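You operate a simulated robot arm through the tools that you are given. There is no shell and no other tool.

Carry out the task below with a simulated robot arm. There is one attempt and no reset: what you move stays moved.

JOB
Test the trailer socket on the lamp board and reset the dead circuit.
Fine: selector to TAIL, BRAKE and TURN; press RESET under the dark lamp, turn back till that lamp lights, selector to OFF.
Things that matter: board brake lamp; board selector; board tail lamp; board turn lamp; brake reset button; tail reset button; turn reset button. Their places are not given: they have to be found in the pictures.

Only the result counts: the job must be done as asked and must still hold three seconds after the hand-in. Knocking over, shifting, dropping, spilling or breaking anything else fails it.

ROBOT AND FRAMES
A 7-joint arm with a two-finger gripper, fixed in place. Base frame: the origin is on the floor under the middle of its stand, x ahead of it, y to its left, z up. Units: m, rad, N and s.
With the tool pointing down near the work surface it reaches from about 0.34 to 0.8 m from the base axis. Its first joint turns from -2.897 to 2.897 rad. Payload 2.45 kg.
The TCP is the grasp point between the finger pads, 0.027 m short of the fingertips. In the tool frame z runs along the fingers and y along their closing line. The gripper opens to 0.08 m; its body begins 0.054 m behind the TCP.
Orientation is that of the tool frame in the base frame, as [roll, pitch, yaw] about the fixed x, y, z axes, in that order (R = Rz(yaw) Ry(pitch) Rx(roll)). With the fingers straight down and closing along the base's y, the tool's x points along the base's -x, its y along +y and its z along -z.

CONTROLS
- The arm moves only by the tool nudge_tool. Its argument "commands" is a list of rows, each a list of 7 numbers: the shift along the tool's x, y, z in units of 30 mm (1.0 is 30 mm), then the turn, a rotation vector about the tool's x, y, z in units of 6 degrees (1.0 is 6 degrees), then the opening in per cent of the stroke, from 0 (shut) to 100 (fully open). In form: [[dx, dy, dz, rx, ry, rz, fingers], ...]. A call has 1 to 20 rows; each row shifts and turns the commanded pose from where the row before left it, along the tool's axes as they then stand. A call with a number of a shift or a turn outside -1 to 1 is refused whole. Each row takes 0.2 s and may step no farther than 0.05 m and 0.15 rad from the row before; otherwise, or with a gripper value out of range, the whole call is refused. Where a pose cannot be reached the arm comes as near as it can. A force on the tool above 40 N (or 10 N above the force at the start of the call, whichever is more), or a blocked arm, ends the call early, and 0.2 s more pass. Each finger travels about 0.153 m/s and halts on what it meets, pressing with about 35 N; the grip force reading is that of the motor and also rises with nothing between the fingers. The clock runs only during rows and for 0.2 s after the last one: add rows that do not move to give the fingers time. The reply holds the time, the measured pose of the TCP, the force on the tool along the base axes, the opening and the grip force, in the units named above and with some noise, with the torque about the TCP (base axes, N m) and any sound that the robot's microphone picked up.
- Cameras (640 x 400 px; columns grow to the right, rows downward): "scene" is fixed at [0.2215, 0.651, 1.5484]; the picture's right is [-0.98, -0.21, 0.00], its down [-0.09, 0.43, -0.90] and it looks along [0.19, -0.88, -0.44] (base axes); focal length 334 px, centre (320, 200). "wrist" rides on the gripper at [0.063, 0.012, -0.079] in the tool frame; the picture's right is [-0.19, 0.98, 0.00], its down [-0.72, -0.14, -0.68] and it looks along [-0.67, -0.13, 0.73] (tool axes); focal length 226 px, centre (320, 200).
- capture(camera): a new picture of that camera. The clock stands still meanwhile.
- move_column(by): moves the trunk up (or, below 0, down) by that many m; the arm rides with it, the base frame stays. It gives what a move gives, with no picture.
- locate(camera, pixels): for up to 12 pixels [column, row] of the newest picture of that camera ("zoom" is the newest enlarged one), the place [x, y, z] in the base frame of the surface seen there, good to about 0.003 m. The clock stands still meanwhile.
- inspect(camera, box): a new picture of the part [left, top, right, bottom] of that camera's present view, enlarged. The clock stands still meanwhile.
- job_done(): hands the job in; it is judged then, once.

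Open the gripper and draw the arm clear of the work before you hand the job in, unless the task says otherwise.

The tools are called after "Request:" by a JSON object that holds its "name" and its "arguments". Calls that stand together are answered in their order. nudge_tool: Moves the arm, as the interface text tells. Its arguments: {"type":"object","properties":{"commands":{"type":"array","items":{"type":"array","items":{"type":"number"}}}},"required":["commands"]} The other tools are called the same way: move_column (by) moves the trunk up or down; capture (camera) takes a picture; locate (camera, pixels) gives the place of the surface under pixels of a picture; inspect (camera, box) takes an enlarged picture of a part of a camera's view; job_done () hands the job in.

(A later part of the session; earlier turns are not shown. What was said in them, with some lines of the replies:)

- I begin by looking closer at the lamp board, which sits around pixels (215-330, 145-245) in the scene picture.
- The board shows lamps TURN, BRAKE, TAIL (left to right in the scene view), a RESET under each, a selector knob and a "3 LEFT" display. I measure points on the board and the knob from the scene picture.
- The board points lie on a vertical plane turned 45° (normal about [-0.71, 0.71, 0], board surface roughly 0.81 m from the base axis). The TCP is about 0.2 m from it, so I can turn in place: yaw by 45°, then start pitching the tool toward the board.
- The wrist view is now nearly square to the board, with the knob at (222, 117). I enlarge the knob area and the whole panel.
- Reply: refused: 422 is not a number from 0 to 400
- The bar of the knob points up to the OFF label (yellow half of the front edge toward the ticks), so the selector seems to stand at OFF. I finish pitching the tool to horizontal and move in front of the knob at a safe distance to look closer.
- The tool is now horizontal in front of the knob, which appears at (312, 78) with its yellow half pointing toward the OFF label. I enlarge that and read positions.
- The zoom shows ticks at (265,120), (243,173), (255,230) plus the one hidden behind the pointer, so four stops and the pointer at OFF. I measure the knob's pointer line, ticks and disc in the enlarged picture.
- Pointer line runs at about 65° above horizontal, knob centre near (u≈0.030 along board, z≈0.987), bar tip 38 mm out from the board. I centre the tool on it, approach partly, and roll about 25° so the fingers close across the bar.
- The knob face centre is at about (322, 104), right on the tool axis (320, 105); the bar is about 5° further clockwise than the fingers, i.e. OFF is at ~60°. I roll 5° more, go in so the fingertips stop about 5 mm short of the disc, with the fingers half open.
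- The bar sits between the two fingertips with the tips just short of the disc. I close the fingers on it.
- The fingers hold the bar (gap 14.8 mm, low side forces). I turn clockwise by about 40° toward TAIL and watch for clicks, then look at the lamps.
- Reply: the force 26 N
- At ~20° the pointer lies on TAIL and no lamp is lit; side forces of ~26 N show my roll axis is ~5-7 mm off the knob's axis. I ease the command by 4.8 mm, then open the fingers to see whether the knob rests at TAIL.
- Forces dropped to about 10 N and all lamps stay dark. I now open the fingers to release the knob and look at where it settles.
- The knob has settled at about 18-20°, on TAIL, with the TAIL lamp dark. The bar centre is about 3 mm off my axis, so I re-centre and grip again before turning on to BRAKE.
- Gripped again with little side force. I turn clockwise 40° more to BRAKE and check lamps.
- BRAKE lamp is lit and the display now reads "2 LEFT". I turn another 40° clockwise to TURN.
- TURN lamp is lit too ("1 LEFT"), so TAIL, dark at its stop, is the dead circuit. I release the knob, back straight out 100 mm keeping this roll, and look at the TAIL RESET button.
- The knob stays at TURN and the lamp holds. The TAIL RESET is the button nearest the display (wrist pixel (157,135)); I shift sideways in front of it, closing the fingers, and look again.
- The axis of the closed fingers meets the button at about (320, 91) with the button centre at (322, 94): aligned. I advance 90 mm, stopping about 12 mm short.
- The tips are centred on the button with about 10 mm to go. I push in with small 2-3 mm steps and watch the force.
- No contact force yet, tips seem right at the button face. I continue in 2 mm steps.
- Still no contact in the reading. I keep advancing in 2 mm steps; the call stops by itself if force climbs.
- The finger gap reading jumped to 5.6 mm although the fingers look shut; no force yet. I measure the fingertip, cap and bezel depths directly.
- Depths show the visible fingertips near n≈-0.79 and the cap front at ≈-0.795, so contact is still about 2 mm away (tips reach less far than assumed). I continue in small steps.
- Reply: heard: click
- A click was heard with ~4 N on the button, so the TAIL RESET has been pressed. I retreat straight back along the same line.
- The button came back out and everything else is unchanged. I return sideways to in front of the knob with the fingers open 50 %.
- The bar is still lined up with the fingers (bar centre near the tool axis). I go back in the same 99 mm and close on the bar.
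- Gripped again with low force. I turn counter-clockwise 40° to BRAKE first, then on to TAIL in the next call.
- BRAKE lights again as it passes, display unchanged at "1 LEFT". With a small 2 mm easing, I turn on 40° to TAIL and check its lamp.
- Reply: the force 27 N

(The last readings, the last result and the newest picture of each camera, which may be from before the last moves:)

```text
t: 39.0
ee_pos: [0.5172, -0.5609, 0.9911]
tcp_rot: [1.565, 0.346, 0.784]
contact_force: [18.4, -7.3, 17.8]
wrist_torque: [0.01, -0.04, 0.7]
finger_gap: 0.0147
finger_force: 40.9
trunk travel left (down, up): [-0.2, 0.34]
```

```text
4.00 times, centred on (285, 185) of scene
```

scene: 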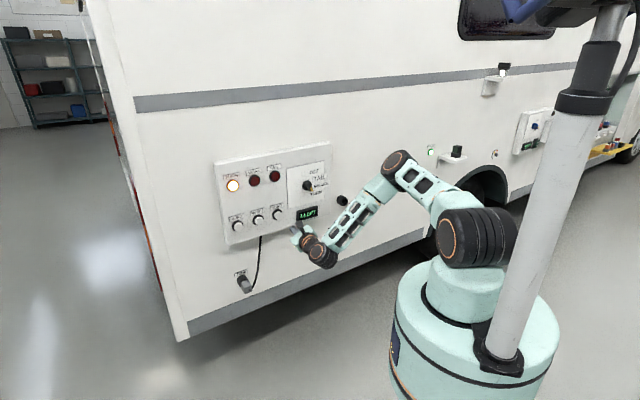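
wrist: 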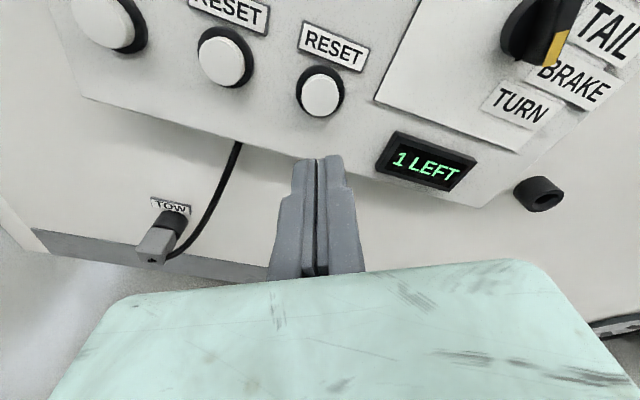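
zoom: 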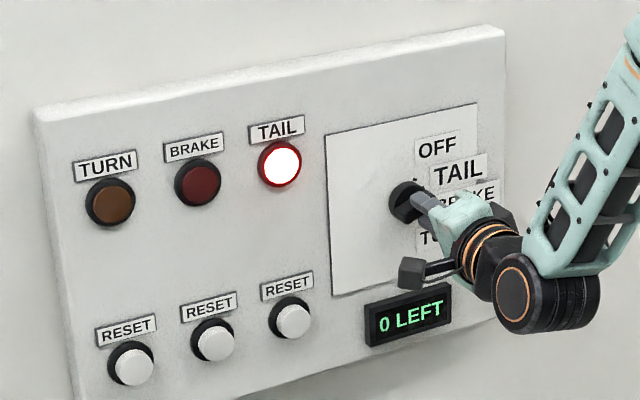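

TAIL lamp is lit and the display reads "0 LEFT". Side force is ~26 N, so I release, let the arm relax, and view the alignment before gripping for the last turn to OFF.

Request:
{"name": "nudge_tool", "arguments": {"commands": [[0, 0, 0, 0, 0, 0, 30], [0, 0, 0, 0, 0, 0, 50], [0, 0, 0, 0, 0, 0, 50]]}}

Request:
{"name": "inspect", "arguments": {"camera": "wrist", "box": [200, 80, 440, 230]}}

Request:
{"name": "inspect", "arguments": {"camera": "scene", "box": [205, 135, 365, 235]}}

```text
t: 39.8
ee_pos: [0.5155, -0.5616, 0.9898]
tcp_rot: [1.573, 0.343, 0.785]
contact_force: [0.1, 0.2, 0.0]
wrist_torque: [0.01, 0.0, -0.02]
finger_gap: 0.0399
finger_force: 0.0
trunk travel left (down, up): [-0.2, 0.34]
```

```text
2.67 times, centred on (320, 155) of wrist
```

zoom: 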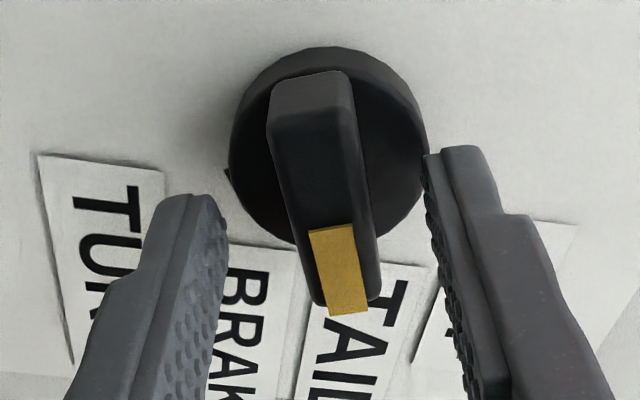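

```text
4.00 times, centred on (285, 185) of scene
```

zoom: 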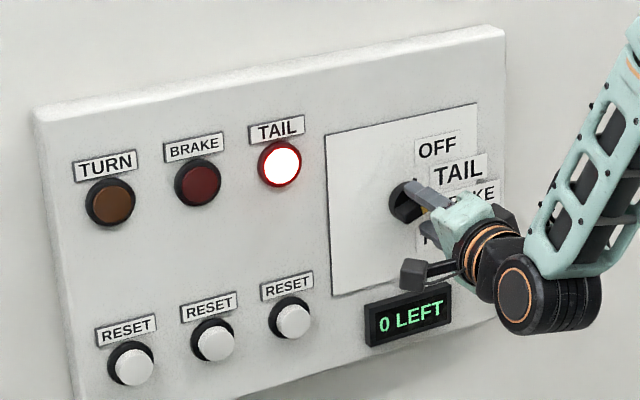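

The knob sits centred about (+1.8, +2.4) mm from my axis in the tool frame. I correct that, close, and check the force before turning.

Request:
{"name": "nudge_tool", "arguments": {"commands": [[0.06, 0.075, 0, 0, 0, 0, 50], [0, 0, 0, 0, 0, 0, 25], [0, 0, 0, 0, 0, 0, 10], [0, 0, 0, 0, 0, 0, 10]]}}

```text
t: 40.8
ee_pos: [0.5174, -0.5594, 0.9906]
tcp_rot: [1.571, 0.343, 0.783]
contact_force: [-0.4, -0.8, -1.2]
wrist_torque: [0.02, 0.02, -0.02]
finger_gap: 0.0149
finger_force: 41.4
trunk travel left (down, up): [-0.2, 0.34]
```

Gripped with practically no side load. I turn counter-clockwise 40° to OFF.

Request:
{"name": "nudge_tool", "arguments": {"commands": [[0, 0, 0, 0, 0, -0.8, 10], [0, 0, 0, 0, 0, -0.8, 10], [0, 0, 0, 0, 0, -0.8, 10], [0, 0, 0, 0, 0, -0.8, 10], [0, 0, 0, 0, 0, -0.8, 10], [0, 0, 0, 0, 0, -0.8, 10], [0, 0, 0, 0, 0, -0.8, 10], [0, 0, 0, 0, 0, -0.8, 10], [0, 0, 0, 0, 0, -0.27, 10], [0, 0, 0, 0, 0, 0, 10]]}}

Request:
{"name": "inspect", "arguments": {"camera": "scene", "box": [205, 135, 365, 235]}}

Request:
{"name": "inspect", "arguments": {"camera": "wrist", "box": [200, 80, 440, 230]}}

```text
t: 43.0
ee_pos: [0.5168, -0.5594, 0.9906]
tcp_rot: [1.569, 1.043, 0.785]
contact_force: [-7.5, 1.4, -0.4]
wrist_torque: [0.03, 0.04, -0.16]
finger_gap: 0.0148
finger_force: 40.9
trunk travel left (down, up): [-0.2, 0.34]
```

```text
4.00 times, centred on (285, 185) of scene
```

zoom: 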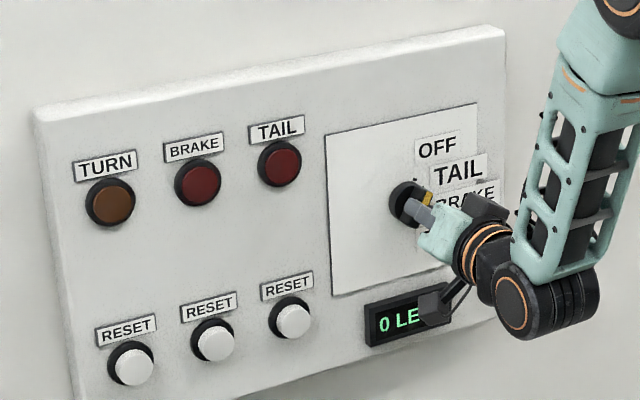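

```text
2.67 times, centred on (320, 155) of wrist
```

zoom: 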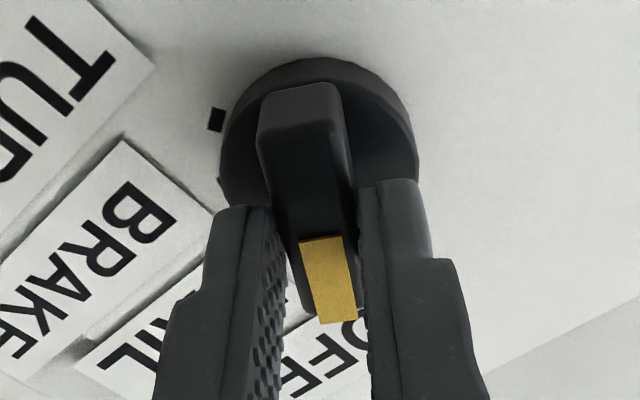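

All lamps are off and the pointer is at OFF with the same tool angle (59.8°) as at the start. I release and retreat straight back.

Request:
{"name": "nudge_tool", "arguments": {"commands": [[0, 0, 0, 0, 0, 0, 30], [0, 0, 0, 0, 0, 0, 60], [0, 0, 0, 0, 0, 0, 60], [0, 0, -0.4, 0, 0, 0, 60], [0, 0, -0.8, 0, 0, 0, 60], [0, 0, -0.8, 0, 0, 0, 60], [0, 0, -0.8, 0, 0, 0, 80], [0, 0, -0.8, 0, 0, 0, 100], [0, 0, -0.8, 0, 0, 0, 100], [0, 0, -0.8, 0, 0, 0, 100], [0, 0, 0, 0, 0, 0, 100]]}}

Request:
{"name": "inspect", "arguments": {"camera": "scene", "box": [205, 135, 365, 235]}}

Request:
{"name": "capture", "arguments": {"camera": "wrist"}}

Request:
{"name": "capture", "arguments": {"camera": "scene"}}

```text
t: 45.4
ee_pos: [0.4066, -0.4491, 0.989]
tcp_rot: [1.571, 1.043, 0.785]
contact_force: [0.5, -0.6, -0.1]
wrist_torque: [0.0, 0.01, 0.01]
finger_gap: 0.0798
finger_force: 0.2
trunk travel left (down, up): [-0.2, 0.34]
```

```text
4.00 times, centred on (285, 185) of scene
```

zoom: 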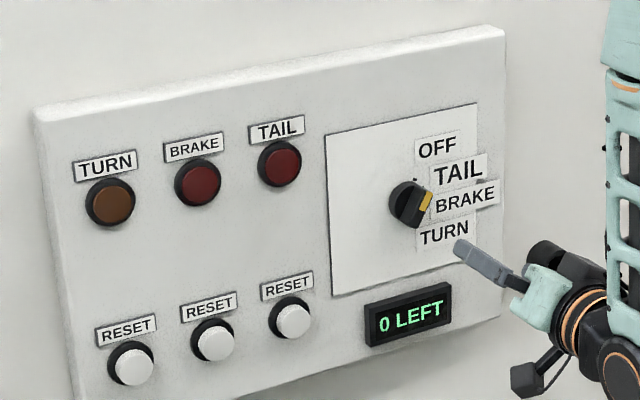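

```text
taken
```

wrist: 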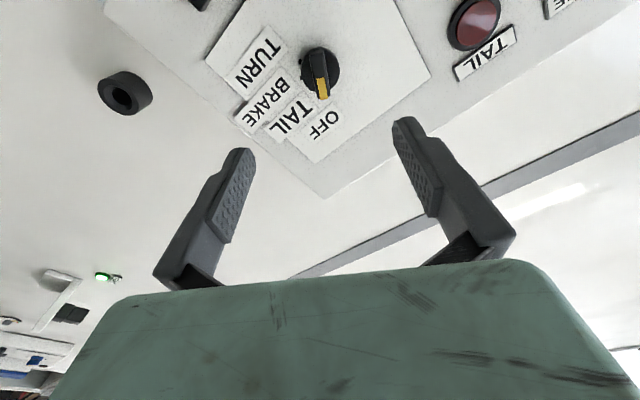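

```text
taken
```

scene: 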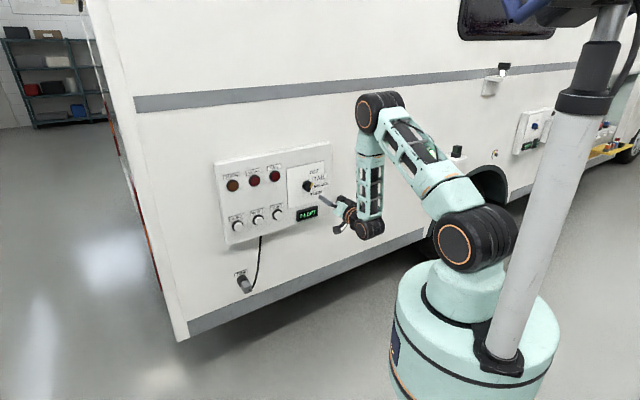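

The knob looks as it did at the start (pointer at OFF), all lamps are dark, the display reads "0 LEFT", and the gripper is open and about 0.13 m clear. I hand the job in.

Request:
{"name": "job_done", "arguments": {}}

```text
The job is handed in.
```

The dead circuit was TAIL. I reset it, its lamp now lights, and I handed the job in with the selector back at OFF. The hand-in was accepted, but no verdict came back.

- **Test:** with the selector at TAIL, the tail lamp stayed dark. The brake and turn lamps both lit at their positions.
- **Reset:** I pressed the RESET under the tail lamp once and heard it click. The other two RESET buttons were not touched.
- **Check:** turning back to TAIL lit the tail lamp, and the board display, which had started at "3 LEFT", read "0 LEFT".
- **End state:** all lamps are off and the pointer sits where it did at the start. The gripper is open and about 0.16 m back from where it held the knob. Nothing else on the board looked moved in the last picture.

While turning the selector, the side force on the tool twice reached about 26 N because my grip was slightly off-centre. I re-centred each time, and it never hit the 40 N limit.
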